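You operate a simulated robot arm through the tools that you are given. There is no shell and no other tool.

Carry out the task below with a simulated robot arm. There is one attempt and no reset: what you move stays moved.

TASK
Fill the counting board with caps and drop them into the orange tray.
Fine: all four pockets full before you pull the shutter; push it shut again. Where these are worked on the way, their far stop is far enough and under half their travel is too little: shutter.

The check looks at the end state, three seconds after you hand in, the way a careful person would. Anything else that was tipped, shoved, dropped, spilled or broken makes it a failure. Lids that push on must go on centred and level and be pressed home; caps that screw on are set level and turned clockwise until they are tight.

THE ROBOT
A 7-joint arm with a two-finger parallel gripper, fixed in place. Base frame: the origin is on the floor under the middle of its stand, x ahead of it, y to its left, z up. Lengths are in m, angles in rad, forces in N, time in s.
It reaches about 1.247 m from its shoulder. Its first joint turns from -2.304 to 2.304 rad. Payload 3.91 kg.
Tool frame: the origin (TCP) lies between the finger pads and is the grasp point; the fingertips stand 0.03 m ahead of it; z points along the fingers, y is the line along which they close. Largest opening 0.11 m; finger width 0.02, thickness 0.01; the body of the gripper, 0.048 by 0.112 m, starts 0.055 m behind the TCP.
Orientation is that of the tool frame in the base frame, as a unit quaternion [w, x, y, z]. With the fingers straight down and closing along the base's y, the tool's x points along the base's -x, its y along +y and its z along -z.

THE INTERFACE
- The arm moves only by the tool play_rows. Its argument "motion" is a list that holds one entry, the list of rows, each a list of 7 numbers: the shift along the tool's x, y, z in units of 250 mm (1.0 is 250 mm), then the turn, a rotation vector about the tool's x, y, z in units of 90 degrees (1.0 is 90 degrees), then the finger opening in mm, from 0 to 110. In form: [[[dx, dy, dz, ax, ay, az, fingers], ...]]. A call has 1 to 20 rows; each row is the pose to reach, as a shift and turn from the pose commanded when the call began, along the tool's axes at that moment. A call with a number of a shift or a turn outside -1 to 1 is refused whole. A row lasts 0.2 s, in which the tool goes at most 0.05 m and 0.15 rad; a call with a longer step from one row to the next is refused whole, and so is a gripper value outside its range. Where a pose cannot be reached the arm comes as near as it can. A force on the tool above 90 N (or 10 N above the force at the start of the call, whichever is more), or a blocked arm, ends the call early, and 0.2 s more pass. Each finger travels about 0.108 m/s and halts on what it meets, pressing with about 25 N; the grip force reading is that of the motor and also rises with nothing between the fingers. The clock runs only during rows and for 0.2 s after the last one: add rows that repeat a pose to give the fingers time. The reply holds the time, the measured pose of the TCP, the force on the tool along the base axes, the opening and the grip force, in the units named above and with some noise, with the torque about the TCP (base axes, N m) and any sound that the robot's microphone picked up.
- Cameras (640 x 400 px; columns grow to the right, rows downward): "scene" is fixed at [0.2198, -0.499, 1.318]; the picture's right is [0.96, -0.28, 0.00], its down [-0.08, -0.29, -0.95] and it looks along [0.26, 0.92, -0.30] (base axes); focal length 326 px, centre (320, 200). "wrist" rides on the gripper at [0.072, 0.017, -0.103] in the tool frame; the picture's right is [-0.23, 0.97, 0.00], its down [-0.76, -0.18, -0.62] and it looks along [-0.61, -0.14, 0.78] (tool axes); focal length 222 px, centre (320, 200). There is no depth. A picture from a camera that has moved, and an enlarged one, comes with that camera's place and axes in the base frame and with its lens.
- grab_frame(camera): a new picture of that camera. The clock stands still meanwhile.
- zoom(camera, box): a new picture of the part [left, top, right, bottom] of that camera's present view, enlarged. The clock stands still meanwhile.
- hand_in(): hands the job in; it is judged then, once.

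Nothing tells you positions but the pictures and the camera data. Unless the task says otherwise, let go and move clear before handing in.

The tools are called after "Emit:" as name(argument=value, ...) on one line, values as JSON. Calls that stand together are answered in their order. play_rows: Moves the arm, as the interface text tells. Its arguments: {"type":"object","properties":{"motion":{"type":"array"}},"required":["motion"]} The other tools are called the same way: grab_frame (camera) takes a picture; zoom (camera, box) takes an enlarged picture of a part of a camera's view; hand_in () hands the job in.

At the start:

```text
time_s: 0.0
eef_pos: [0.55, 0.3193, 1.0996]
tool_rot: [0.0, 0.001, 1.0, 0.001]
ft_force: [0.8, -0.4, 0.4]
moment: [0.0, -0.03, -0.01]
finger_gap: 0.11
finger_force: 0.0
```

scene: 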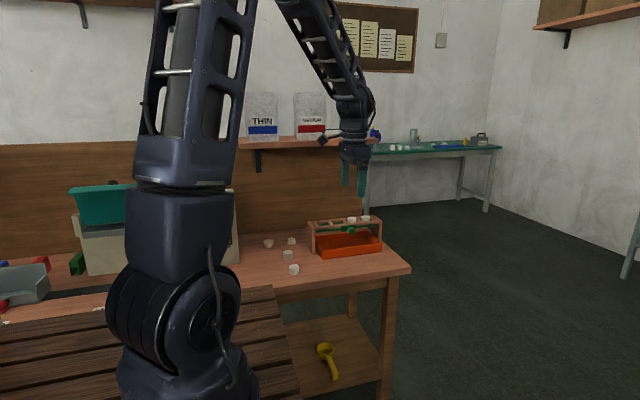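
wrist: 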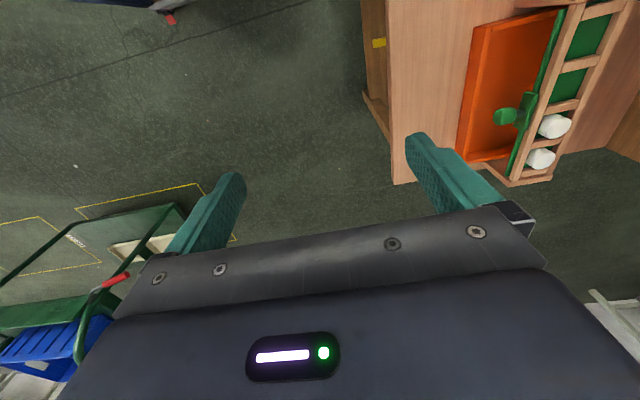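

I see a bench with an orange tray under a wooden counting board (four pockets, two already holding caps) with a green shutter, and several loose caps on the bench. I'll zoom in to place things accurately.

Emit:
zoom(camera="scene", box=[240, 190, 420, 300])

Emit:
zoom(camera="scene", box=[295, 205, 395, 267])

Emit:
zoom(camera="wrist", box=[400, 0, 640, 200])

```text
3.56 times, centred on (330, 245) of scene
camera zoom: at [0.2198, -0.499, 1.318], right [0.96, -0.28, 0.0], down [-0.08, -0.29, -0.95], along [0.26, 0.92, -0.3], focal length 1161 px, centre (284, 40)
```

zoom: 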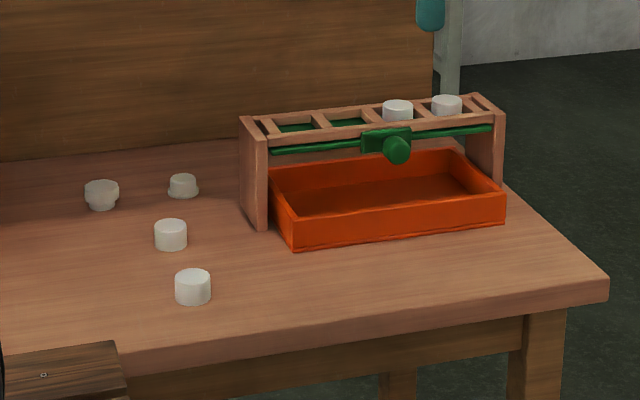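

```text
6.40 times, centred on (345, 236) of scene
camera zoom: at [0.2198, -0.499, 1.318], right [0.96, -0.28, 0.0], down [-0.08, -0.29, -0.95], along [0.26, 0.92, -0.3], focal length 2090 px, centre (160, -30)
```

zoom: 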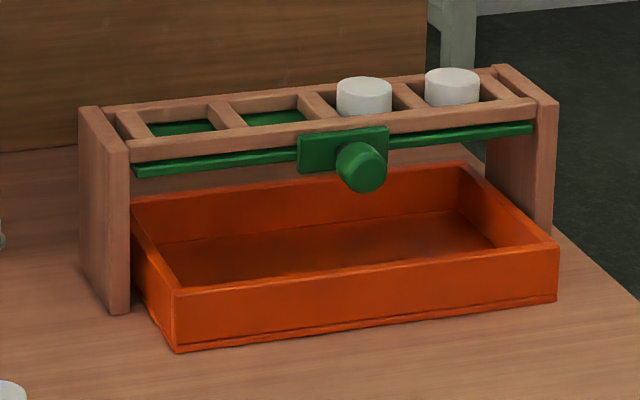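

```text
2.00 times, centred on (520, 100) of wrist
camera zoom: at [0.4776, 0.3345, 1.2028], right [0.23, 0.97, 0.0], down [0.76, -0.18, 0.62], along [0.61, -0.14, -0.78], focal length 444 px, centre (-80, 400)
```

zoom: 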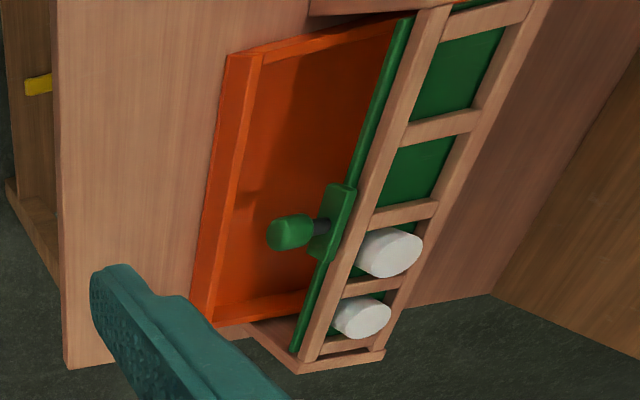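

The board runs along base x at roughly x 0.6–0.8, y ≈ 0.75, with four loose caps near x 0.35–0.45, y 0.52–0.77. I'll move the wrist camera over the loose caps for a better look.

Emit:
play_rows(motion=[[[0.1, 0.1, 0, 0, 0, 0, 110], [0.2, 0.2, 0, 0, 0, 0, 110], [0.3, 0.3, 0, 0, 0, 0, 110], [0.4, 0.4, 0, 0, 0, 0, 110], [0.5, 0.5, 0, 0, 0, 0, 110], [0.6, 0.6, 0, 0, 0, 0, 110], [0.7, 0.7, 0, 0, 0, 0, 110], [0.8, 0.8, 0, 0, 0, 0, 110], [0.8, 0.9, 0, 0, 0, 0, 110], [0.8, 0.9, 0, 0, 0, 0, 110]]])

Emit:
grab_frame(camera="wrist")

Emit:
grab_frame(camera="scene")

```text
time_s: 2.2
eef_pos: [0.3496, 0.5453, 1.1001]
tool_rot: [-0.001, 0.001, 1.0, 0.0]
ft_force: [0.1, 0.2, -0.2]
moment: [-0.02, 0.01, -0.01]
finger_gap: 0.1098
finger_force: 0.1
```

```text
taken
camera wrist: at [0.2776, 0.5608, 1.2027], right [0.23, 0.97, 0.0], down [0.76, -0.18, 0.62], along [0.61, -0.14, -0.78], focal length 222 px, centre (320, 200)
```

wrist: 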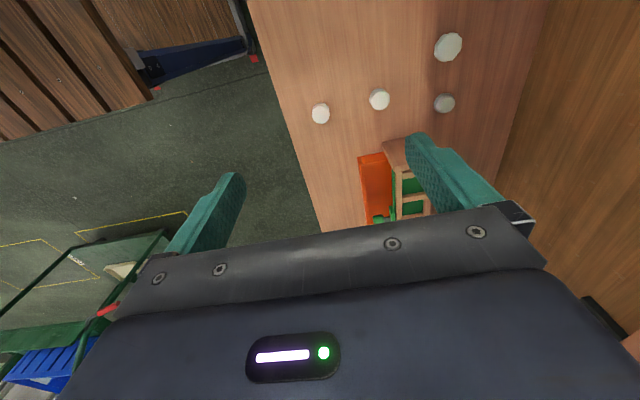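

```text
taken
```

scene: 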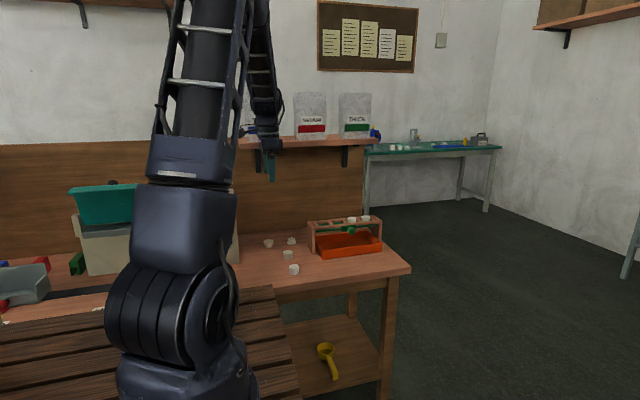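

Four caps are visible near the board's left end. I'll zoom in to tell the usable caps from the odd ones.

Emit:
zoom(camera="wrist", box=[290, 20, 490, 145])

Emit:
zoom(camera="scene", box=[255, 230, 305, 280])

Emit:
zoom(camera="scene", box=[260, 232, 300, 257])

```text
3.20 times, centred on (390, 82) of wrist
camera zoom: at [0.2776, 0.5608, 1.2027], right [0.23, 0.97, 0.0], down [0.76, -0.18, 0.62], along [0.61, -0.14, -0.78], focal length 711 px, centre (96, 576)
```

zoom: 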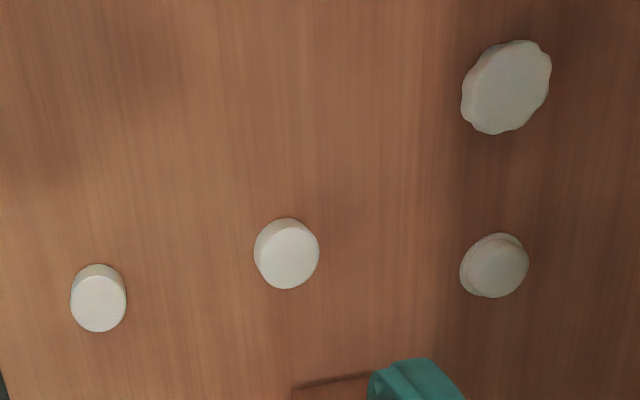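

```text
8.00 times, centred on (280, 255) of scene
camera zoom: at [0.2198, -0.499, 1.318], right [0.96, -0.28, 0.0], down [-0.08, -0.29, -0.95], along [0.26, 0.92, -0.3], focal length 2612 px, centre (640, -240)
```

zoom: 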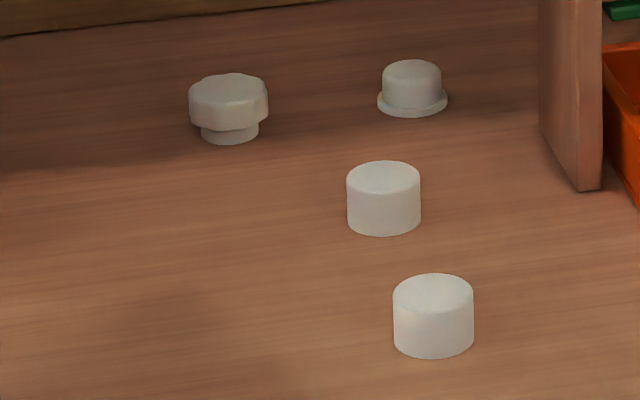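

```text
16.00 times, centred on (280, 244) of scene
camera zoom: at [0.2198, -0.499, 1.318], right [0.96, -0.28, 0.0], down [-0.08, -0.29, -0.95], along [0.26, 0.92, -0.3], focal length 5225 px, centre (960, -512)
```

zoom: 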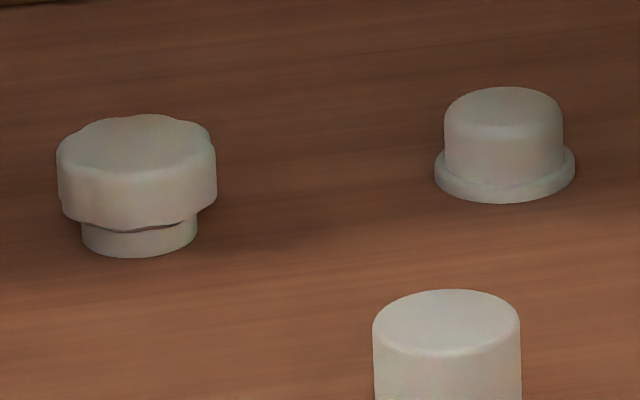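

The two plain cylinders (at about (0.42, 0.65) and (0.42, 0.53), tops at z ≈ 0.74) match the caps already in the board. The knobbly one and the flanged one are odd and stay put. Next I'll look at the board from close above.

Emit:
play_rows(motion=[[[-0.12, 0.07, 0.05, 0, 0, 0, 110], [-0.24, 0.14, 0.1, 0, 0, 0, 110], [-0.36, 0.2, 0.16, 0, 0, 0, 110], [-0.48, 0.27, 0.22, 0, 0, 0, 110], [-0.6, 0.34, 0.28, 0, 0, 0, 110], [-0.72, 0.4, 0.34, 0, 0, 0, 110], [-0.84, 0.46, 0.4, 0, 0, 0, 110], [-0.84, 0.46, 0.4, 0, 0, 0, 110]]])

Emit:
grab_frame(camera="wrist")

```text
time_s: 4.0
eef_pos: [0.5601, 0.657, 0.9994]
tool_rot: [0.0, 0.001, 1.0, 0.0]
ft_force: [-0.5, 0.2, 0.3]
moment: [-0.03, 0.0, -0.02]
finger_gap: 0.11
finger_force: 0.1
```

```text
taken
camera wrist: at [0.4875, 0.6727, 1.1023], right [0.23, 0.97, 0.0], down [0.76, -0.18, 0.62], along [0.61, -0.14, -0.78], focal length 222 px, centre (320, 200)
```

wrist: 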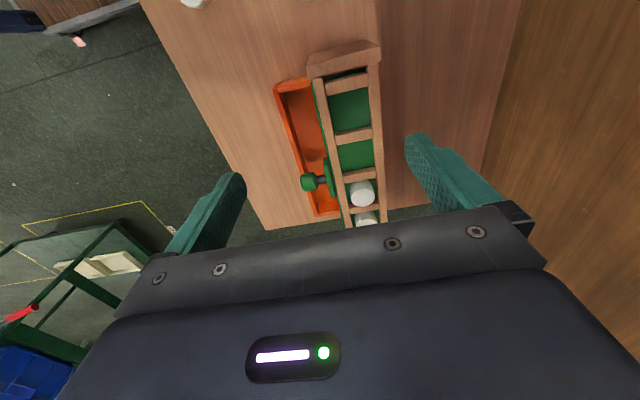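

Emit:
zoom(camera="wrist", box=[250, 30, 430, 240])

Emit:
zoom(camera="scene", box=[300, 210, 350, 241])

Emit:
zoom(camera="scene", box=[340, 208, 390, 239])

```text
1.90 times, centred on (340, 135) of wrist
camera zoom: at [0.4875, 0.6727, 1.1023], right [0.23, 0.97, 0.0], down [0.76, -0.18, 0.62], along [0.61, -0.14, -0.78], focal length 423 px, centre (282, 324)
```

zoom: 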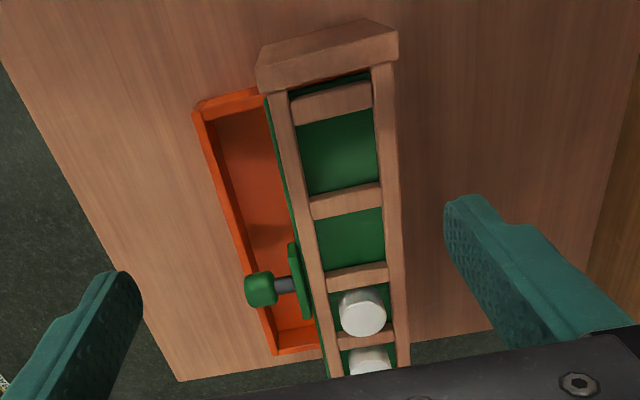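

```text
12.80 times, centred on (325, 226) of scene
camera zoom: at [0.2198, -0.499, 1.318], right [0.96, -0.28, 0.0], down [-0.08, -0.29, -0.95], along [0.26, 0.92, -0.3], focal length 4180 px, centre (256, -126)
```

zoom: 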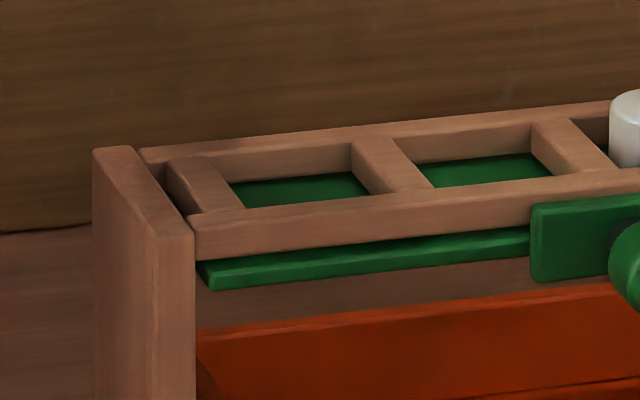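

```text
12.80 times, centred on (365, 224) of scene
camera zoom: at [0.2198, -0.499, 1.318], right [0.96, -0.28, 0.0], down [-0.08, -0.29, -0.95], along [0.26, 0.92, -0.3], focal length 4180 px, centre (-256, -101)
```

zoom: 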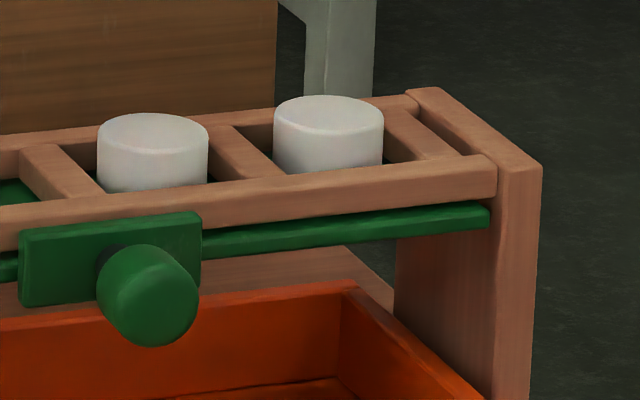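

I estimate pocket 3 at about (0.700, 0.690), pocket 4 at (0.764, 0.692), and pockets 1 and 2 about 64 mm apart towards −x. I'll zoom further to fix the pocket centres.

Emit:
zoom(camera="wrist", box=[300, 60, 396, 120])

Emit:
zoom(camera="wrist", box=[300, 115, 396, 175])

Emit:
zoom(camera="wrist", box=[300, 168, 396, 228])

```text
6.67 times, centred on (348, 90) of wrist
camera zoom: at [0.4875, 0.6727, 1.1023], right [0.23, 0.97, 0.0], down [0.76, -0.18, 0.62], along [0.61, -0.14, -0.78], focal length 1481 px, centre (133, 933)
```

zoom: 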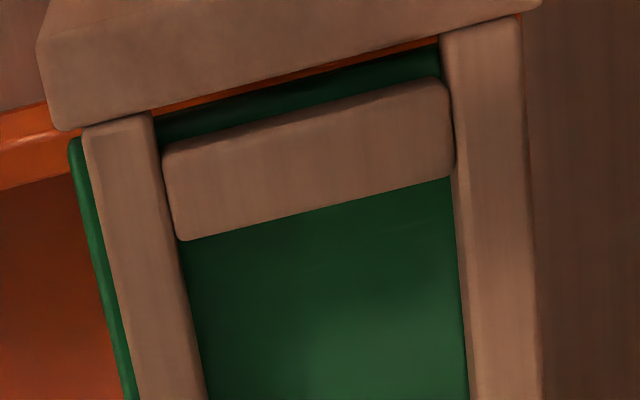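

```text
6.67 times, centred on (348, 145) of wrist
camera zoom: at [0.4875, 0.6727, 1.1023], right [0.23, 0.97, 0.0], down [0.76, -0.18, 0.62], along [0.61, -0.14, -0.78], focal length 1481 px, centre (133, 567)
```

zoom: 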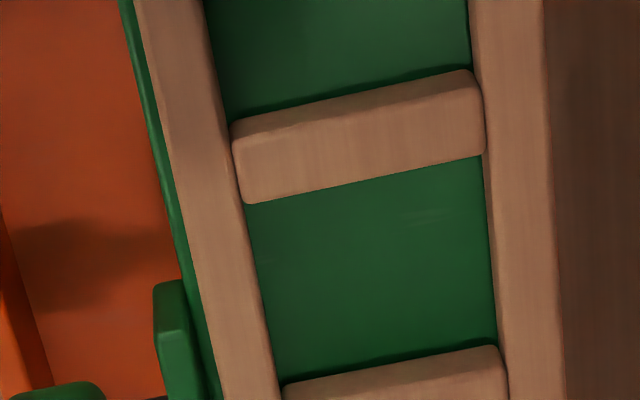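

```text
6.67 times, centred on (348, 198) of wrist
camera zoom: at [0.4875, 0.6727, 1.1023], right [0.23, 0.97, 0.0], down [0.76, -0.18, 0.62], along [0.61, -0.14, -0.78], focal length 1481 px, centre (133, 213)
```

zoom: 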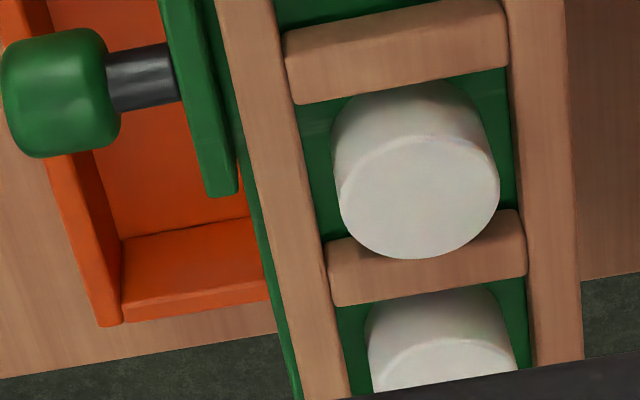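

The pockets are about 48 mm square, in line at y ≈ 0.689, with empty centres near x ≈ 0.578 and 0.641; the frame top is at z ≈ 0.826 and the knob is near (0.671, 0.612, 0.815). Now I'll go over the first plain cap and refine its position.

Emit:
play_rows(motion=[[[0.1, -0.03, 0.05, 0, 0, 0, 80], [0.22, -0.06, 0.12, 0, 0, 0, 80], [0.34, -0.09, 0.19, 0, 0, 0, 80], [0.46, -0.12, 0.26, 0, 0, 0, 80], [0.56, -0.14, 0.34, 0, 0, 0, 80], [0.64, -0.15, 0.4, 0, 0, 0, 80], [0.64, -0.15, 0.4, 0, 0, 0, 80]]])

Emit:
grab_frame(camera="wrist")

Emit:
zoom(camera="wrist", box=[200, 30, 440, 180])

```text
time_s: 5.6
eef_pos: [0.3994, 0.6213, 0.9]
tool_rot: [0.0, 0.001, 1.0, 0.0]
ft_force: [-1.0, 0.2, -0.5]
moment: [0.0, 0.0, -0.01]
finger_gap: 0.0801
finger_force: 0.2
```

```text
taken
camera wrist: at [0.328, 0.6366, 1.002], right [0.23, 0.97, 0.0], down [0.76, -0.18, 0.62], along [0.61, -0.14, -0.78], focal length 222 px, centre (320, 200)
```

wrist: 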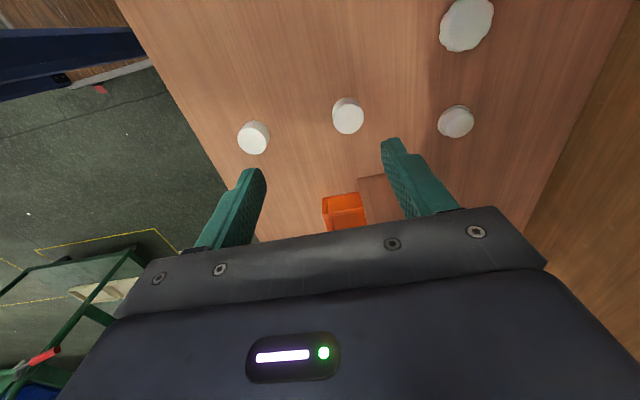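

```text
2.67 times, centred on (320, 105) of wrist
camera zoom: at [0.328, 0.6366, 1.002], right [0.23, 0.97, 0.0], down [0.76, -0.18, 0.62], along [0.61, -0.14, -0.78], focal length 592 px, centre (320, 453)
```

zoom: 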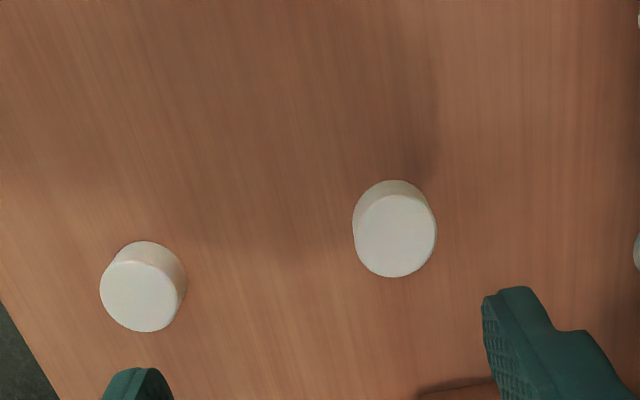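

Cap A's top centre comes out at (0.4197, 0.649), consistent across the views. I'll move straight above it and partway down, then check the alignment.

Emit:
play_rows(motion=[[[-0.04, 0.055, 0.05, 0, 0, 0, 64], [-0.081, 0.111, 0.1, 0, 0, 0, 64], [-0.081, 0.111, 0.2, 0, 0, 0, 64], [-0.081, 0.111, 0.3, 0, 0, 0, 64], [-0.081, 0.111, 0.4, 0, 0, 0, 64], [-0.081, 0.111, 0.4, 0, 0, 0, 64]]])

Emit:
grab_frame(camera="wrist")

Emit:
zoom(camera="scene", box=[255, 205, 325, 280])

```text
time_s: 7.0
eef_pos: [0.4208, 0.6491, 0.8003]
tool_rot: [0.0, -0.001, 1.0, -0.001]
ft_force: [-0.9, -0.2, 1.1]
moment: [0.0, 0.01, -0.01]
finger_gap: 0.064
finger_force: 0.0
```

```text
taken
camera wrist: at [0.3477, 0.6651, 0.9023], right [0.23, 0.97, 0.0], down [0.76, -0.18, 0.62], along [0.61, -0.14, -0.78], focal length 222 px, centre (320, 200)
```

wrist: 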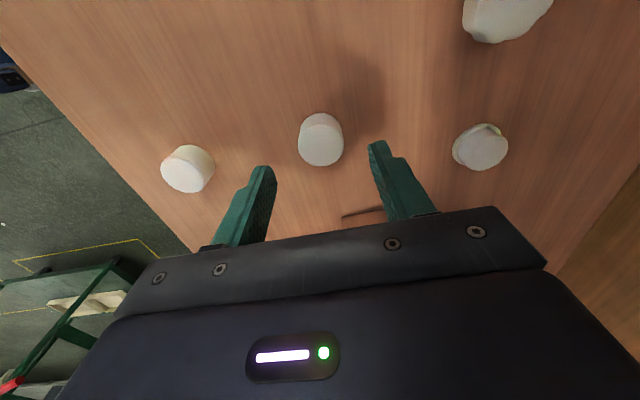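

```text
5.33 times, centred on (290, 242) of scene
camera zoom: at [0.2198, -0.499, 1.318], right [0.96, -0.28, 0.0], down [-0.08, -0.29, -0.95], along [0.26, 0.92, -0.3], focal length 1742 px, centre (480, -27)
```

zoom: 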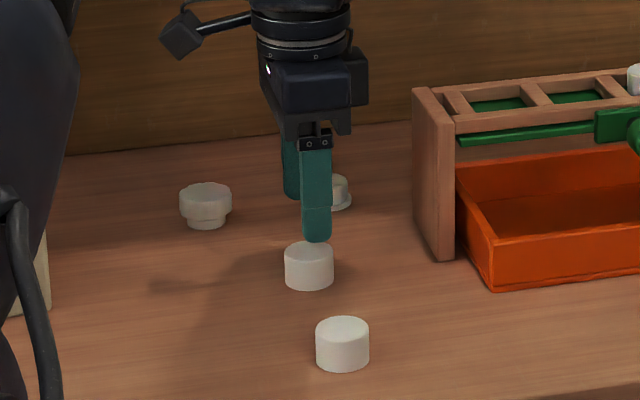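

Alignment looks right, so I'll lower until the tips sit around the upper half of the cap.

Emit:
play_rows(motion=[[[0.003, 0, 0.06, 0, 0, 0, 64], [0.004, 0, 0.12, 0, 0, 0, 64], [0.004, 0, 0.152, 0, 0, 0, 64], [0.004, 0, 0.152, 0, 0, 0, 64]]])

Emit:
zoom(camera="wrist", box=[220, 80, 420, 220])

Emit:
zoom(camera="scene", box=[270, 225, 320, 265])

```text
time_s: 8.0
eef_pos: [0.4196, 0.6484, 0.7607]
tool_rot: [0.0, 0.0, 1.0, 0.0]
ft_force: [-0.7, 0.6, -0.2]
moment: [0.01, 0.0, -0.03]
finger_gap: 0.0639
finger_force: 0.1
```

```text
2.86 times, centred on (320, 150) of wrist
camera zoom: at [0.3466, 0.6648, 0.8642], right [0.23, 0.97, 0.0], down [0.76, -0.18, 0.62], along [0.61, -0.14, -0.78], focal length 635 px, centre (320, 343)
```

zoom: 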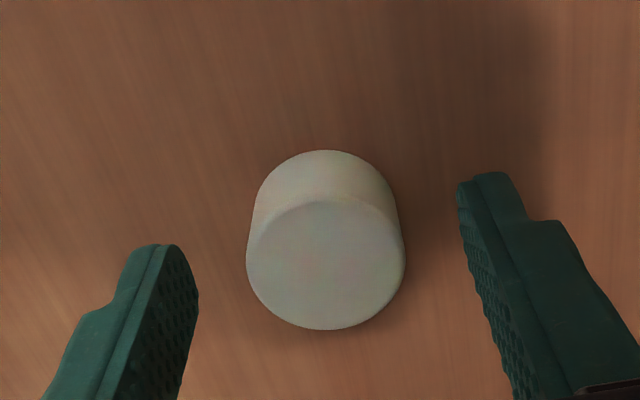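

```text
10.00 times, centred on (295, 245) of scene
camera zoom: at [0.2198, -0.499, 1.318], right [0.96, -0.28, 0.0], down [-0.08, -0.29, -0.95], along [0.26, 0.92, -0.3], focal length 3265 px, centre (570, -250)
```

zoom: 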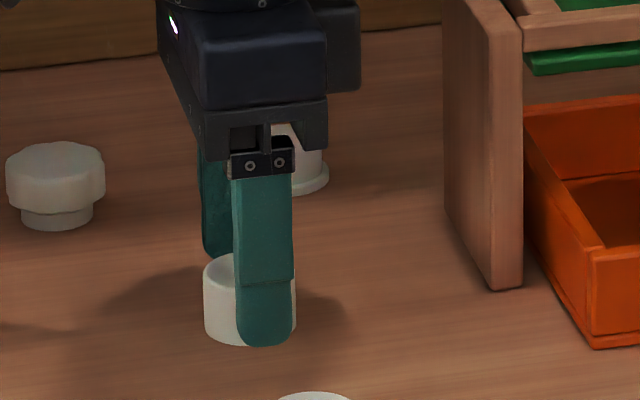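

The fingers straddle the cap cleanly with tips about 12 mm above the table. Closing now, and lifting only a little at first.

Emit:
play_rows(motion=[[[0, 0, 0, 0, 0, 0, 45], [0, 0, 0, 0, 0, 0, 30], [0, 0, 0, 0, 0, 0, 25], [0, 0, 0, 0, 0, 0, 25]]])

Emit:
zoom(camera="wrist", box=[220, 80, 420, 220])

```text
time_s: 9.0
eef_pos: [0.4185, 0.6491, 0.7615]
tool_rot: [0.0, 0.0, 1.0, -0.001]
ft_force: [-1.1, 0.3, -0.9]
moment: [0.02, 0.04, 0.0]
finger_gap: 0.0321
finger_force: 25.1
```

```text
2.86 times, centred on (320, 150) of wrist
camera zoom: at [0.3466, 0.6647, 0.8644], right [0.23, 0.97, 0.0], down [0.76, -0.18, 0.62], along [0.61, -0.14, -0.78], focal length 635 px, centre (320, 343)
```

zoom: 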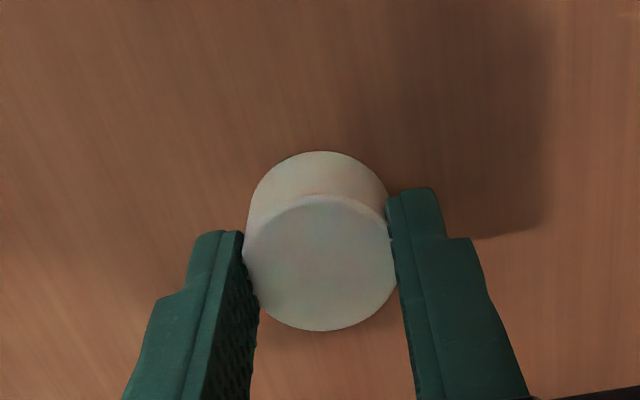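

The grip reads 25 N at a 32 mm gap, so the cap is held. I'll lift it well clear of the bench and check it hangs straight.

Emit:
play_rows(motion=[[[0, 0, -0.04, 0, 0, 0, 25], [0, 0, -0.12, 0, 0, 0, 25], [0, 0, -0.24, 0, 0, 0, 25], [0, 0, -0.36, 0, 0, 0, 25], [0, 0, -0.48, 0, 0, 0, 25], [0, 0, -0.6, 0, 0, 0, 25], [0, 0, -0.66, 0, 0, 0, 25], [0, 0, -0.66, 0, 0, 0, 25]]])

Emit:
zoom(camera="wrist", box=[220, 80, 420, 220])

Emit:
zoom(camera="scene", box=[255, 175, 325, 235])

```text
time_s: 10.8
eef_pos: [0.4183, 0.6478, 0.9265]
tool_rot: [0.0, -0.001, 1.0, 0.001]
ft_force: [0.0, 0.3, -0.7]
moment: [0.01, 0.01, -0.04]
finger_gap: 0.0323
finger_force: 25.1
```

```text
2.86 times, centred on (320, 150) of wrist
camera zoom: at [0.3459, 0.6645, 1.0295], right [0.23, 0.97, 0.0], down [0.76, -0.18, 0.62], along [0.61, -0.14, -0.78], focal length 635 px, centre (320, 343)
```

zoom: 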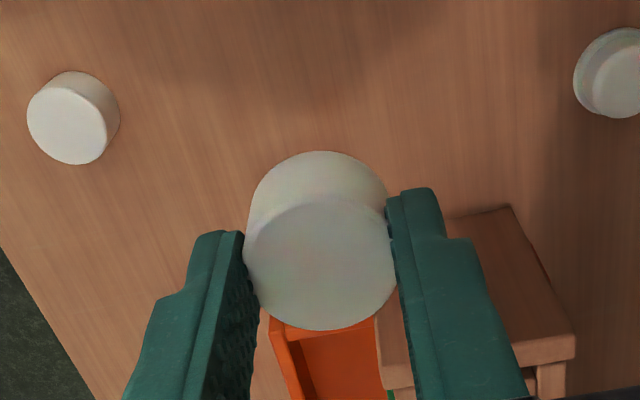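

```text
6.67 times, centred on (290, 205) of scene
camera zoom: at [0.2198, -0.499, 1.318], right [0.96, -0.28, 0.0], down [-0.08, -0.29, -0.95], along [0.26, 0.92, -0.3], focal length 2177 px, centre (520, 167)
```

zoom: 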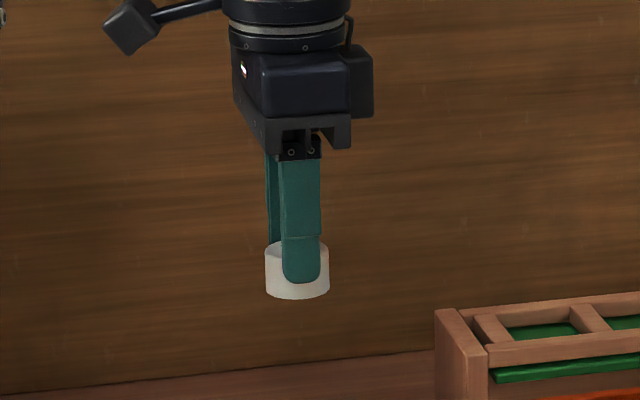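

The cap hangs straight. I'll carry it over pocket 2 at safe height and verify the alignment before lowering.

Emit:
play_rows(motion=[[[-0.1, 0.02, 0, 0, 0, 0, 25], [-0.25, 0.05, 0, 0, 0, 0, 25], [-0.4, 0.08, 0, 0, 0, 0, 25], [-0.55, 0.11, 0, 0, 0, 0, 25], [-0.7, 0.13, 0, 0, 0, 0, 25], [-0.82, 0.15, 0, 0, 0, 0, 25], [-0.888, 0.16, 0, 0, 0, 0, 25], [-0.888, 0.16, 0, 0, 0, 0, 25], [-0.888, 0.16, 0, 0, 0, 0, 25]]])

Emit:
grab_frame(camera="wrist")

Emit:
zoom(camera="scene", box=[300, 170, 390, 240])

```text
time_s: 12.8
eef_pos: [0.6402, 0.6891, 0.9272]
tool_rot: [0.0, 0.001, 1.0, -0.001]
ft_force: [-0.4, -0.5, 0.5]
moment: [-0.02, -0.01, -0.02]
finger_gap: 0.0323
finger_force: 24.9
```

```text
taken
camera wrist: at [0.5682, 0.7041, 1.0297], right [0.23, 0.97, 0.0], down [0.76, -0.18, 0.62], along [0.61, -0.14, -0.78], focal length 222 px, centre (320, 200)
```

wrist: 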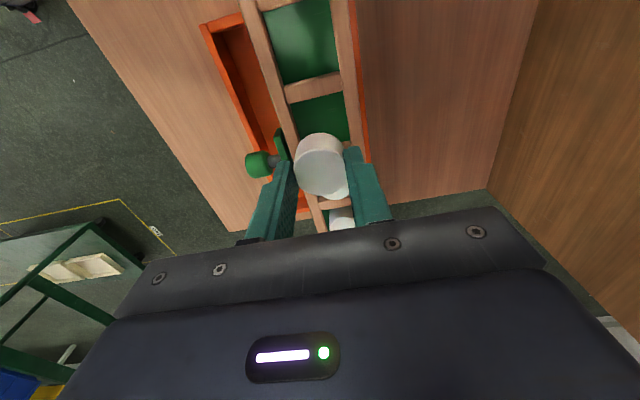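

```text
5.71 times, centred on (345, 205) of scene
camera zoom: at [0.2198, -0.499, 1.318], right [0.96, -0.28, 0.0], down [-0.08, -0.29, -0.95], along [0.26, 0.92, -0.3], focal length 1866 px, centre (177, 171)
```

zoom: 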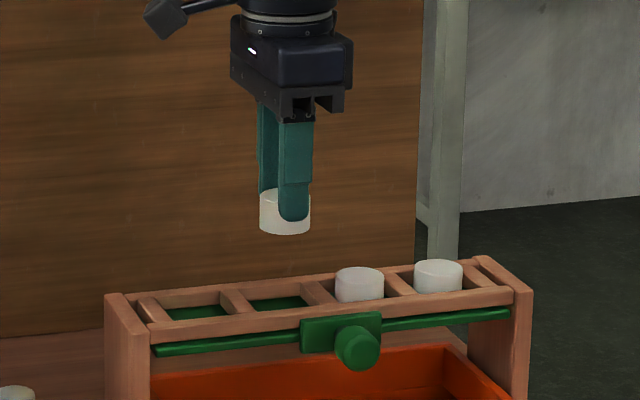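

The cap is over pocket 2. I'll zoom in to recheck the frame height and pocket position from here.

Emit:
zoom(camera="wrist", box=[230, 0, 390, 100])

Emit:
zoom(camera="wrist", box=[230, 60, 390, 160])

```text
4.00 times, centred on (310, 50) of wrist
camera zoom: at [0.5682, 0.7041, 1.0297], right [0.23, 0.97, 0.0], down [0.76, -0.18, 0.62], along [0.61, -0.14, -0.78], focal length 888 px, centre (360, 800)
```

zoom: 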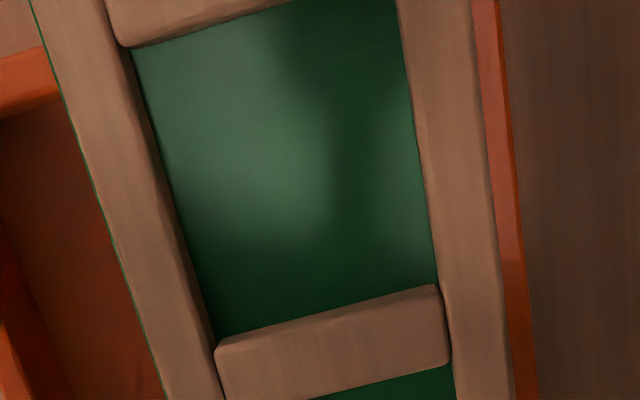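

```text
4.00 times, centred on (310, 110) of wrist
camera zoom: at [0.5682, 0.7041, 1.0297], right [0.23, 0.97, 0.0], down [0.76, -0.18, 0.62], along [0.61, -0.14, -0.78], focal length 888 px, centre (360, 560)
```

zoom: 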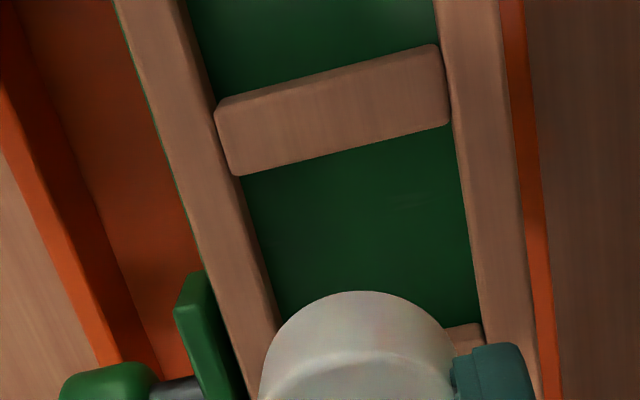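

Alignment is within about 1 mm. Lowering until the cap's bottom is just inside the pocket, then checking from the side.

Emit:
play_rows(motion=[[[0.003, 0, 0.06, 0, 0, 0, 25], [0.003, 0, 0.12, 0, 0, 0, 25], [0.003, 0, 0.18, 0, 0, 0, 25], [0.003, 0, 0.22, 0, 0, 0, 25], [0.003, 0, 0.235, 0, 0, 0, 25], [0.003, 0, 0.235, 0, 0, 0, 25]]])

Emit:
zoom(camera="scene", box=[315, 195, 375, 235])

Emit:
zoom(camera="wrist", box=[220, 80, 420, 220])

```text
time_s: 14.2
eef_pos: [0.6402, 0.6886, 0.8679]
tool_rot: [0.0, 0.0, 1.0, 0.0]
ft_force: [1.2, -0.6, 0.2]
moment: [0.01, 0.04, -0.02]
finger_gap: 0.032
finger_force: 24.8
```

```text
10.00 times, centred on (345, 215) of scene
camera zoom: at [0.2198, -0.499, 1.318], right [0.96, -0.28, 0.0], down [-0.08, -0.29, -0.95], along [0.26, 0.92, -0.3], focal length 3265 px, centre (70, 50)
```

zoom: 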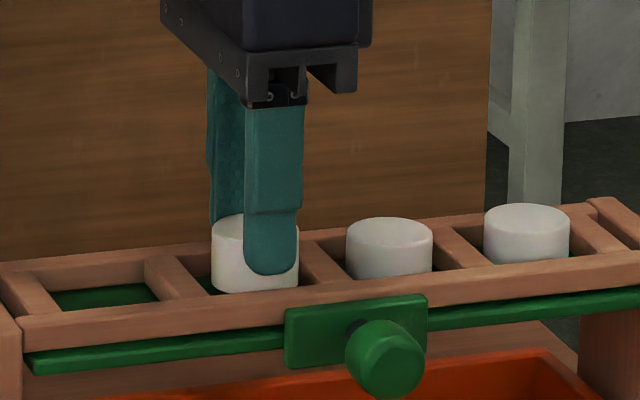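

```text
2.86 times, centred on (320, 150) of wrist
camera zoom: at [0.568, 0.7048, 0.9709], right [0.23, 0.97, 0.0], down [0.76, -0.18, 0.62], along [0.61, -0.14, -0.78], focal length 635 px, centre (320, 343)
```

zoom: 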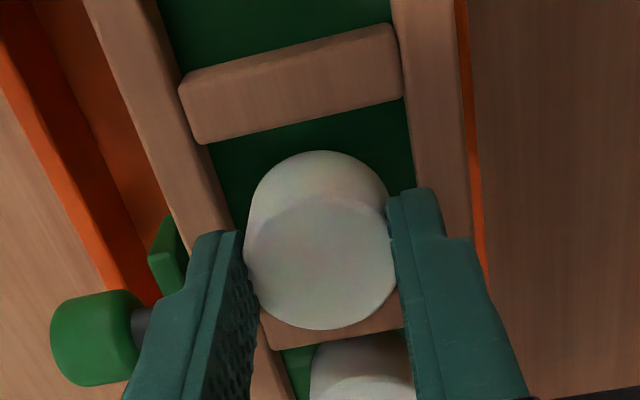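

The cap bottom is just entering the pocket and about 8 mm above its seat. I'll lower 4 mm more and watch the force.

Emit:
play_rows(motion=[[[0, 0, 0.008, 0, 0, 0, 25], [0, 0, 0.016, 0, 0, 0, 25], [0, 0, 0.016, 0, 0, 0, 25]]])

Emit:
zoom(camera="scene", box=[325, 205, 357, 227])

```text
time_s: 15.0
eef_pos: [0.6406, 0.6898, 0.8646]
tool_rot: [0.0, 0.001, 1.0, 0.0]
ft_force: [-0.5, -0.1, 0.2]
moment: [0.0, -0.01, 0.01]
finger_gap: 0.0324
finger_force: 24.4
```

```text
16.00 times, centred on (341, 216) of scene
camera zoom: at [0.2198, -0.499, 1.318], right [0.96, -0.28, 0.0], down [-0.08, -0.29, -0.95], along [0.26, 0.92, -0.3], focal length 5225 px, centre (-16, -56)
```

zoom: 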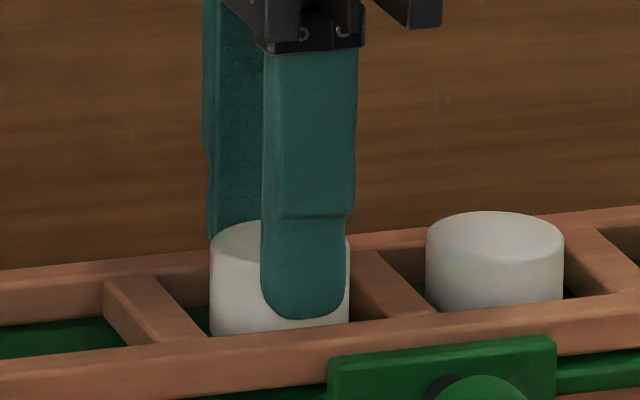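

No contact yet and the tips are still about 4 mm above the rail. I'll lower 2 mm more, then open gently.

Emit:
play_rows(motion=[[[0, 0, 0.008, 0, 0, 0, 25], [0, 0, 0.008, 0, 0, 0, 25], [0, 0, 0.008, 0, 0, 0, 36], [0, 0, 0.008, 0, 0, 0, 42], [0, 0, 0.008, 0, 0, 0, 50], [0, 0, 0.008, 0, 0, 0, 50]]])

Emit:
zoom(camera="scene", box=[315, 195, 375, 235])

Emit:
zoom(camera="wrist", box=[220, 80, 420, 220])

```text
time_s: 16.4
eef_pos: [0.6394, 0.6884, 0.8615]
tool_rot: [0.001, 0.0, 1.0, 0.0]
ft_force: [-0.9, 0.5, 0.5]
moment: [-0.02, 0.01, 0.01]
finger_gap: 0.05
finger_force: 0.1
```

```text
10.00 times, centred on (345, 215) of scene
camera zoom: at [0.2198, -0.499, 1.318], right [0.96, -0.28, 0.0], down [-0.08, -0.29, -0.95], along [0.26, 0.92, -0.3], focal length 3265 px, centre (70, 50)
```

zoom: 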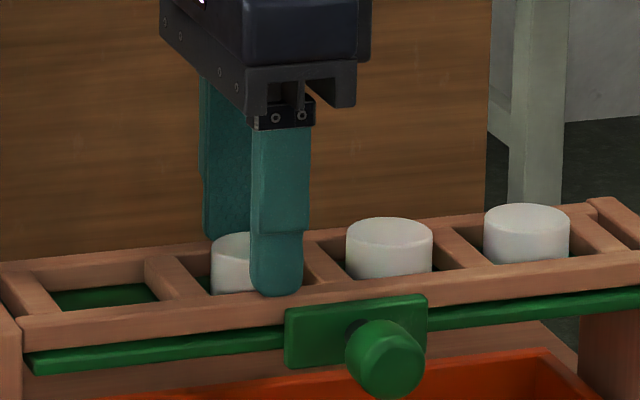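

```text
2.86 times, centred on (320, 150) of wrist
camera zoom: at [0.5677, 0.7048, 0.9649], right [0.23, 0.97, 0.0], down [0.76, -0.18, 0.62], along [0.61, -0.14, -0.78], focal length 635 px, centre (320, 343)
```

zoom: 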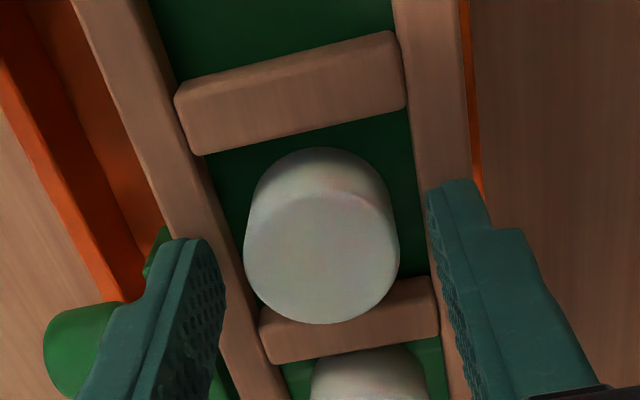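

The cap dropped squarely into pocket 2. Now I'll lift clear and go to the second plain cap at about (0.420, 0.528).

Emit:
play_rows(motion=[[[0, 0, -0.06, 0, 0, 0, 52], [0, 0, -0.16, 0, 0, 0, 56], [0, 0, -0.272, 0, 0, 0, 60], [0.12, -0.09, -0.272, 0, 0, 0, 64], [0.25, -0.18, -0.272, 0, 0, 0, 64], [0.38, -0.275, -0.272, 0, 0, 0, 64], [0.51, -0.37, -0.272, 0, 0, 0, 64], [0.64, -0.465, -0.272, 0, 0, 0, 64], [0.77, -0.56, -0.272, 0, 0, 0, 64], [0.8834, -0.6416, -0.272, 0, 0, 0, 64], [0.8834, -0.6416, -0.15, 0, 0, 0, 64], [0.8834, -0.6416, 0.0, 0, 0, 0, 64], [0.8834, -0.6416, 0.15, 0, 0, 0, 64], [0.8834, -0.6416, 0.248, 0, 0, 0, 64], [0.8834, -0.6416, 0.248, 0, 0, 0, 64]]])

Emit:
zoom(camera="wrist", box=[220, 80, 420, 220])

Emit:
zoom(camera="scene", box=[260, 190, 400, 290])

```text
time_s: 19.6
eef_pos: [0.4189, 0.5278, 0.7993]
tool_rot: [0.0, 0.0, 1.0, 0.0]
ft_force: [0.0, -0.3, -0.7]
moment: [0.0, 0.01, -0.04]
finger_gap: 0.0639
finger_force: 0.0
```

```text
2.86 times, centred on (320, 150) of wrist
camera zoom: at [0.3466, 0.544, 0.9033], right [0.23, 0.97, 0.0], down [0.76, -0.18, 0.62], along [0.61, -0.14, -0.78], focal length 635 px, centre (320, 343)
```

zoom: 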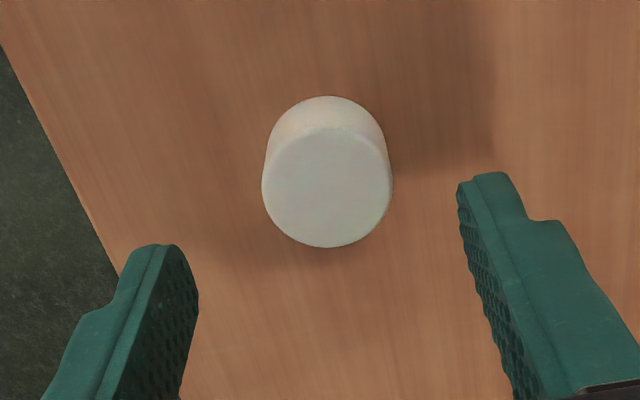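

```text
4.00 times, centred on (330, 240) of scene
camera zoom: at [0.2198, -0.499, 1.318], right [0.96, -0.28, 0.0], down [-0.08, -0.29, -0.95], along [0.26, 0.92, -0.3], focal length 1306 px, centre (280, 40)
```

zoom: 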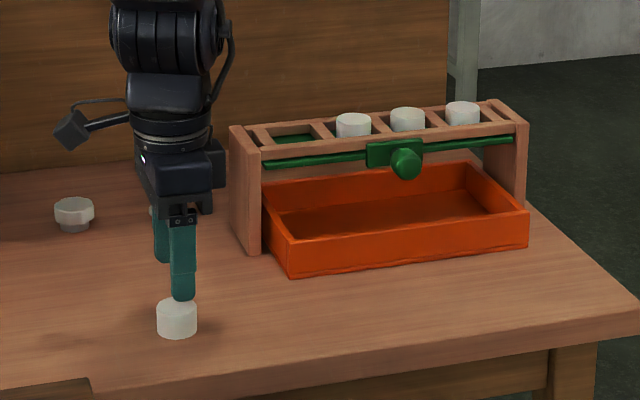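

The cap is centred between the fingers. Lowering and closing on it as with the first one.

Emit:
play_rows(motion=[[[0, 0.001, 0.06, 0, 0, 0, 64], [0, 0.001, 0.12, 0, 0, 0, 64], [0, 0.001, 0.155, 0, 0, 0, 64], [0, 0.001, 0.155, 0, 0, 0, 64], [0, 0.001, 0.155, 0, 0, 0, 45], [0, 0.001, 0.155, 0, 0, 0, 30], [0, 0.001, 0.155, 0, 0, 0, 25], [0, 0.001, 0.155, 0, 0, 0, 25]]])

Emit:
zoom(camera="wrist", box=[220, 80, 420, 220])

```text
time_s: 21.4
eef_pos: [0.4193, 0.5291, 0.7619]
tool_rot: [0.0, 0.0, 1.0, 0.0]
ft_force: [-0.4, 0.1, -0.1]
moment: [0.01, -0.01, 0.01]
finger_gap: 0.032
finger_force: 24.8
```

```text
2.86 times, centred on (320, 150) of wrist
camera zoom: at [0.3475, 0.5445, 0.8644], right [0.23, 0.97, 0.0], down [0.76, -0.18, 0.62], along [0.61, -0.14, -0.78], focal length 635 px, centre (320, 343)
```

zoom: 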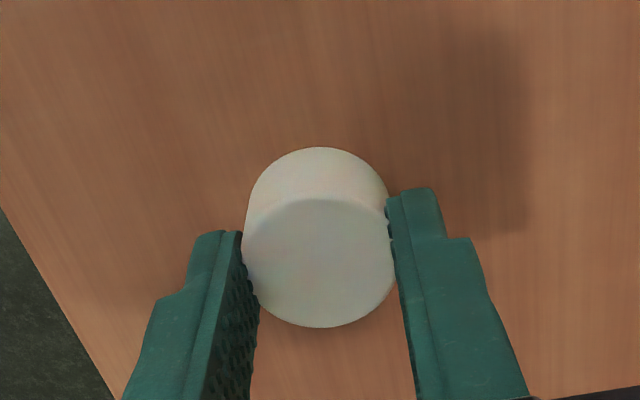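

The second cap is held with the same gap and force. I'll lift it and carry it over pocket 1.

Emit:
play_rows(motion=[[[0, 0, -0.04, 0, 0, 0, 25], [0, 0, -0.14, 0, 0, 0, 25], [0, 0, -0.28, 0, 0, 0, 25], [0, 0, -0.42, 0, 0, 0, 25], [0, 0, -0.56, 0, 0, 0, 25], [0, 0, -0.662, 0, 0, 0, 25], [-0.08, 0.08, -0.662, 0, 0, 0, 25], [-0.18, 0.19, -0.662, 0, 0, 0, 25], [-0.29, 0.3, -0.662, 0, 0, 0, 25], [-0.4, 0.41, -0.662, 0, 0, 0, 25], [-0.5, 0.52, -0.662, 0, 0, 0, 25], [-0.59, 0.6, -0.662, 0, 0, 0, 25], [-0.6316, 0.6406, -0.662, 0, 0, 0, 25], [-0.6316, 0.6406, -0.662, 0, 0, 0, 25], [-0.6316, 0.6406, -0.662, 0, 0, 0, 25]]])

Emit:
grab_frame(camera="wrist")

Emit:
zoom(camera="scene", box=[300, 170, 390, 240])

```text
time_s: 24.6
eef_pos: [0.5779, 0.6894, 0.9282]
tool_rot: [0.0, 0.0, 1.0, 0.001]
ft_force: [0.4, -0.2, -0.2]
moment: [0.03, 0.0, -0.01]
finger_gap: 0.0323
finger_force: 24.9
```

```text
taken
camera wrist: at [0.5057, 0.7044, 1.0301], right [0.23, 0.97, 0.0], down [0.76, -0.18, 0.62], along [0.61, -0.14, -0.78], focal length 222 px, centre (320, 200)
```

wrist: 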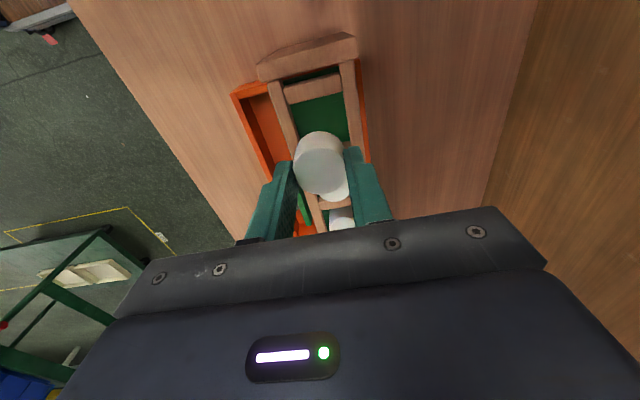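

```text
5.71 times, centred on (345, 205) of scene
camera zoom: at [0.2198, -0.499, 1.318], right [0.96, -0.28, 0.0], down [-0.08, -0.29, -0.95], along [0.26, 0.92, -0.3], focal length 1866 px, centre (177, 171)
```

zoom: 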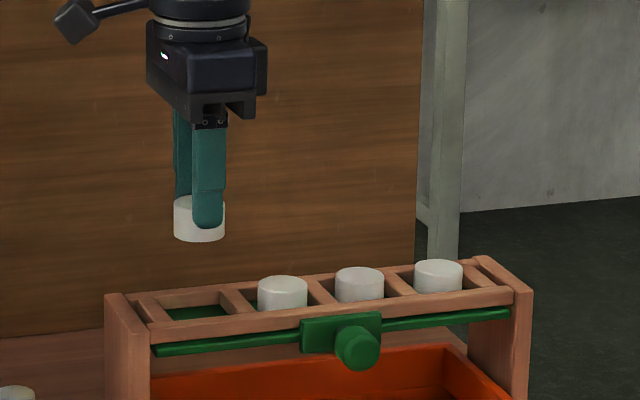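

It looks the same relative to pocket 1 as the first did over pocket 2. Lowering and checking before release.

Emit:
play_rows(motion=[[[0, 0, 0.06, 0, 0, 0, 25], [0, 0, 0.12, 0, 0, 0, 25], [0, 0, 0.18, 0, 0, 0, 25], [0, 0, 0.22, 0, 0, 0, 25], [0, 0, 0.24, 0, 0, 0, 25], [0, 0, 0.25, 0, 0, 0, 25], [0, 0, 0.25, 0, 0, 0, 25]]])

Emit:
zoom(camera="scene", box=[305, 200, 365, 240])

Emit:
zoom(camera="wrist", box=[220, 80, 420, 220])

```text
time_s: 26.2
eef_pos: [0.5777, 0.6894, 0.8643]
tool_rot: [-0.001, 0.0, 1.0, -0.001]
ft_force: [-0.4, 0.0, 0.0]
moment: [0.03, 0.0, -0.01]
finger_gap: 0.0322
finger_force: 25.3
```

```text
10.00 times, centred on (335, 220) of scene
camera zoom: at [0.2198, -0.499, 1.318], right [0.96, -0.28, 0.0], down [-0.08, -0.29, -0.95], along [0.26, 0.92, -0.3], focal length 3265 px, centre (170, 0)
```

zoom: 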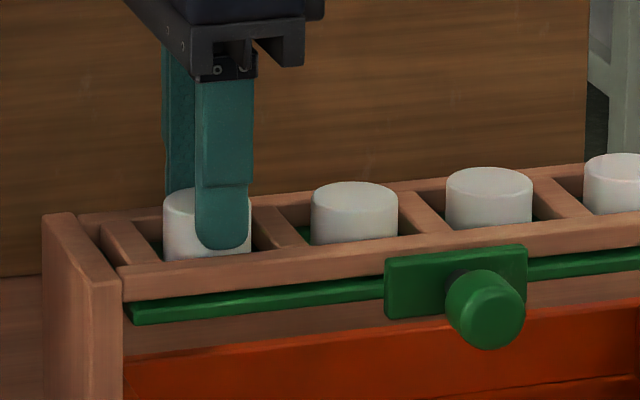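

```text
2.86 times, centred on (320, 150) of wrist
camera zoom: at [0.5055, 0.705, 0.9669], right [0.23, 0.97, 0.0], down [0.76, -0.18, 0.62], along [0.61, -0.14, -0.78], focal length 635 px, centre (320, 343)
```

zoom: 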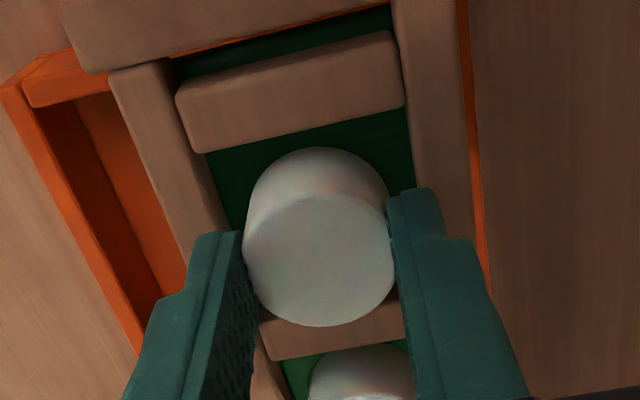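

The cap is centred in pocket 1. Lowering 2 mm more, releasing gently, then lifting clear to check all four pockets.

Emit:
play_rows(motion=[[[0, 0, 0.008, 0, 0, 0, 25], [0, 0, 0.008, 0, 0, 0, 25], [0, 0, 0.008, 0, 0, 0, 36], [0, 0, 0.008, 0, 0, 0, 42], [0, 0, 0.008, 0, 0, 0, 50], [0, 0, 0.008, 0, 0, 0, 50], [0, 0, -0.05, 0, 0, 0, 52], [0, 0, -0.15, 0, 0, 0, 56], [0, 0, -0.25, 0, 0, 0, 60], [0, 0, -0.35, 0, 0, 0, 60], [0, 0, -0.45, 0, 0, 0, 60], [0, 0, -0.45, 0, 0, 0, 60]]])

Emit:
zoom(camera="scene", box=[295, 200, 395, 265])

Emit:
grab_frame(camera="wrist")

```text
time_s: 28.8
eef_pos: [0.576, 0.688, 0.9765]
tool_rot: [-0.001, -0.001, 1.0, 0.0]
ft_force: [-0.1, -0.5, -0.7]
moment: [0.03, -0.02, 0.03]
finger_gap: 0.0601
finger_force: 0.1
```

```text
6.15 times, centred on (345, 232) of scene
camera zoom: at [0.2198, -0.499, 1.318], right [0.96, -0.28, 0.0], down [-0.08, -0.29, -0.95], along [0.26, 0.92, -0.3], focal length 2009 px, centre (166, 0)
```

zoom: 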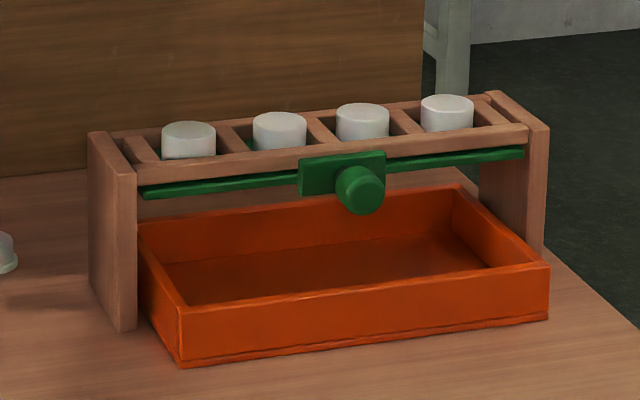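

```text
taken
camera wrist: at [0.5046, 0.7047, 1.0796], right [0.23, 0.97, 0.0], down [0.76, -0.18, 0.62], along [0.61, -0.14, -0.78], focal length 222 px, centre (320, 200)
```

wrist: 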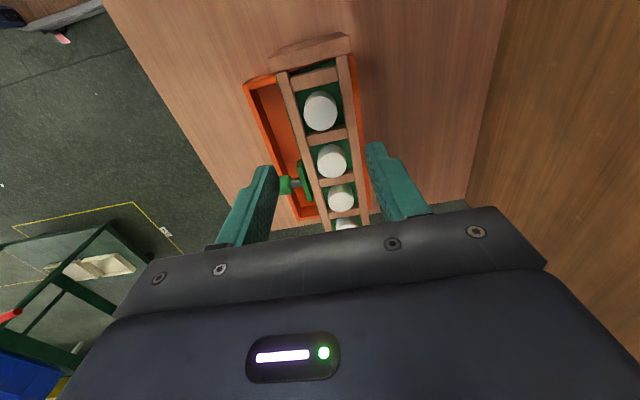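

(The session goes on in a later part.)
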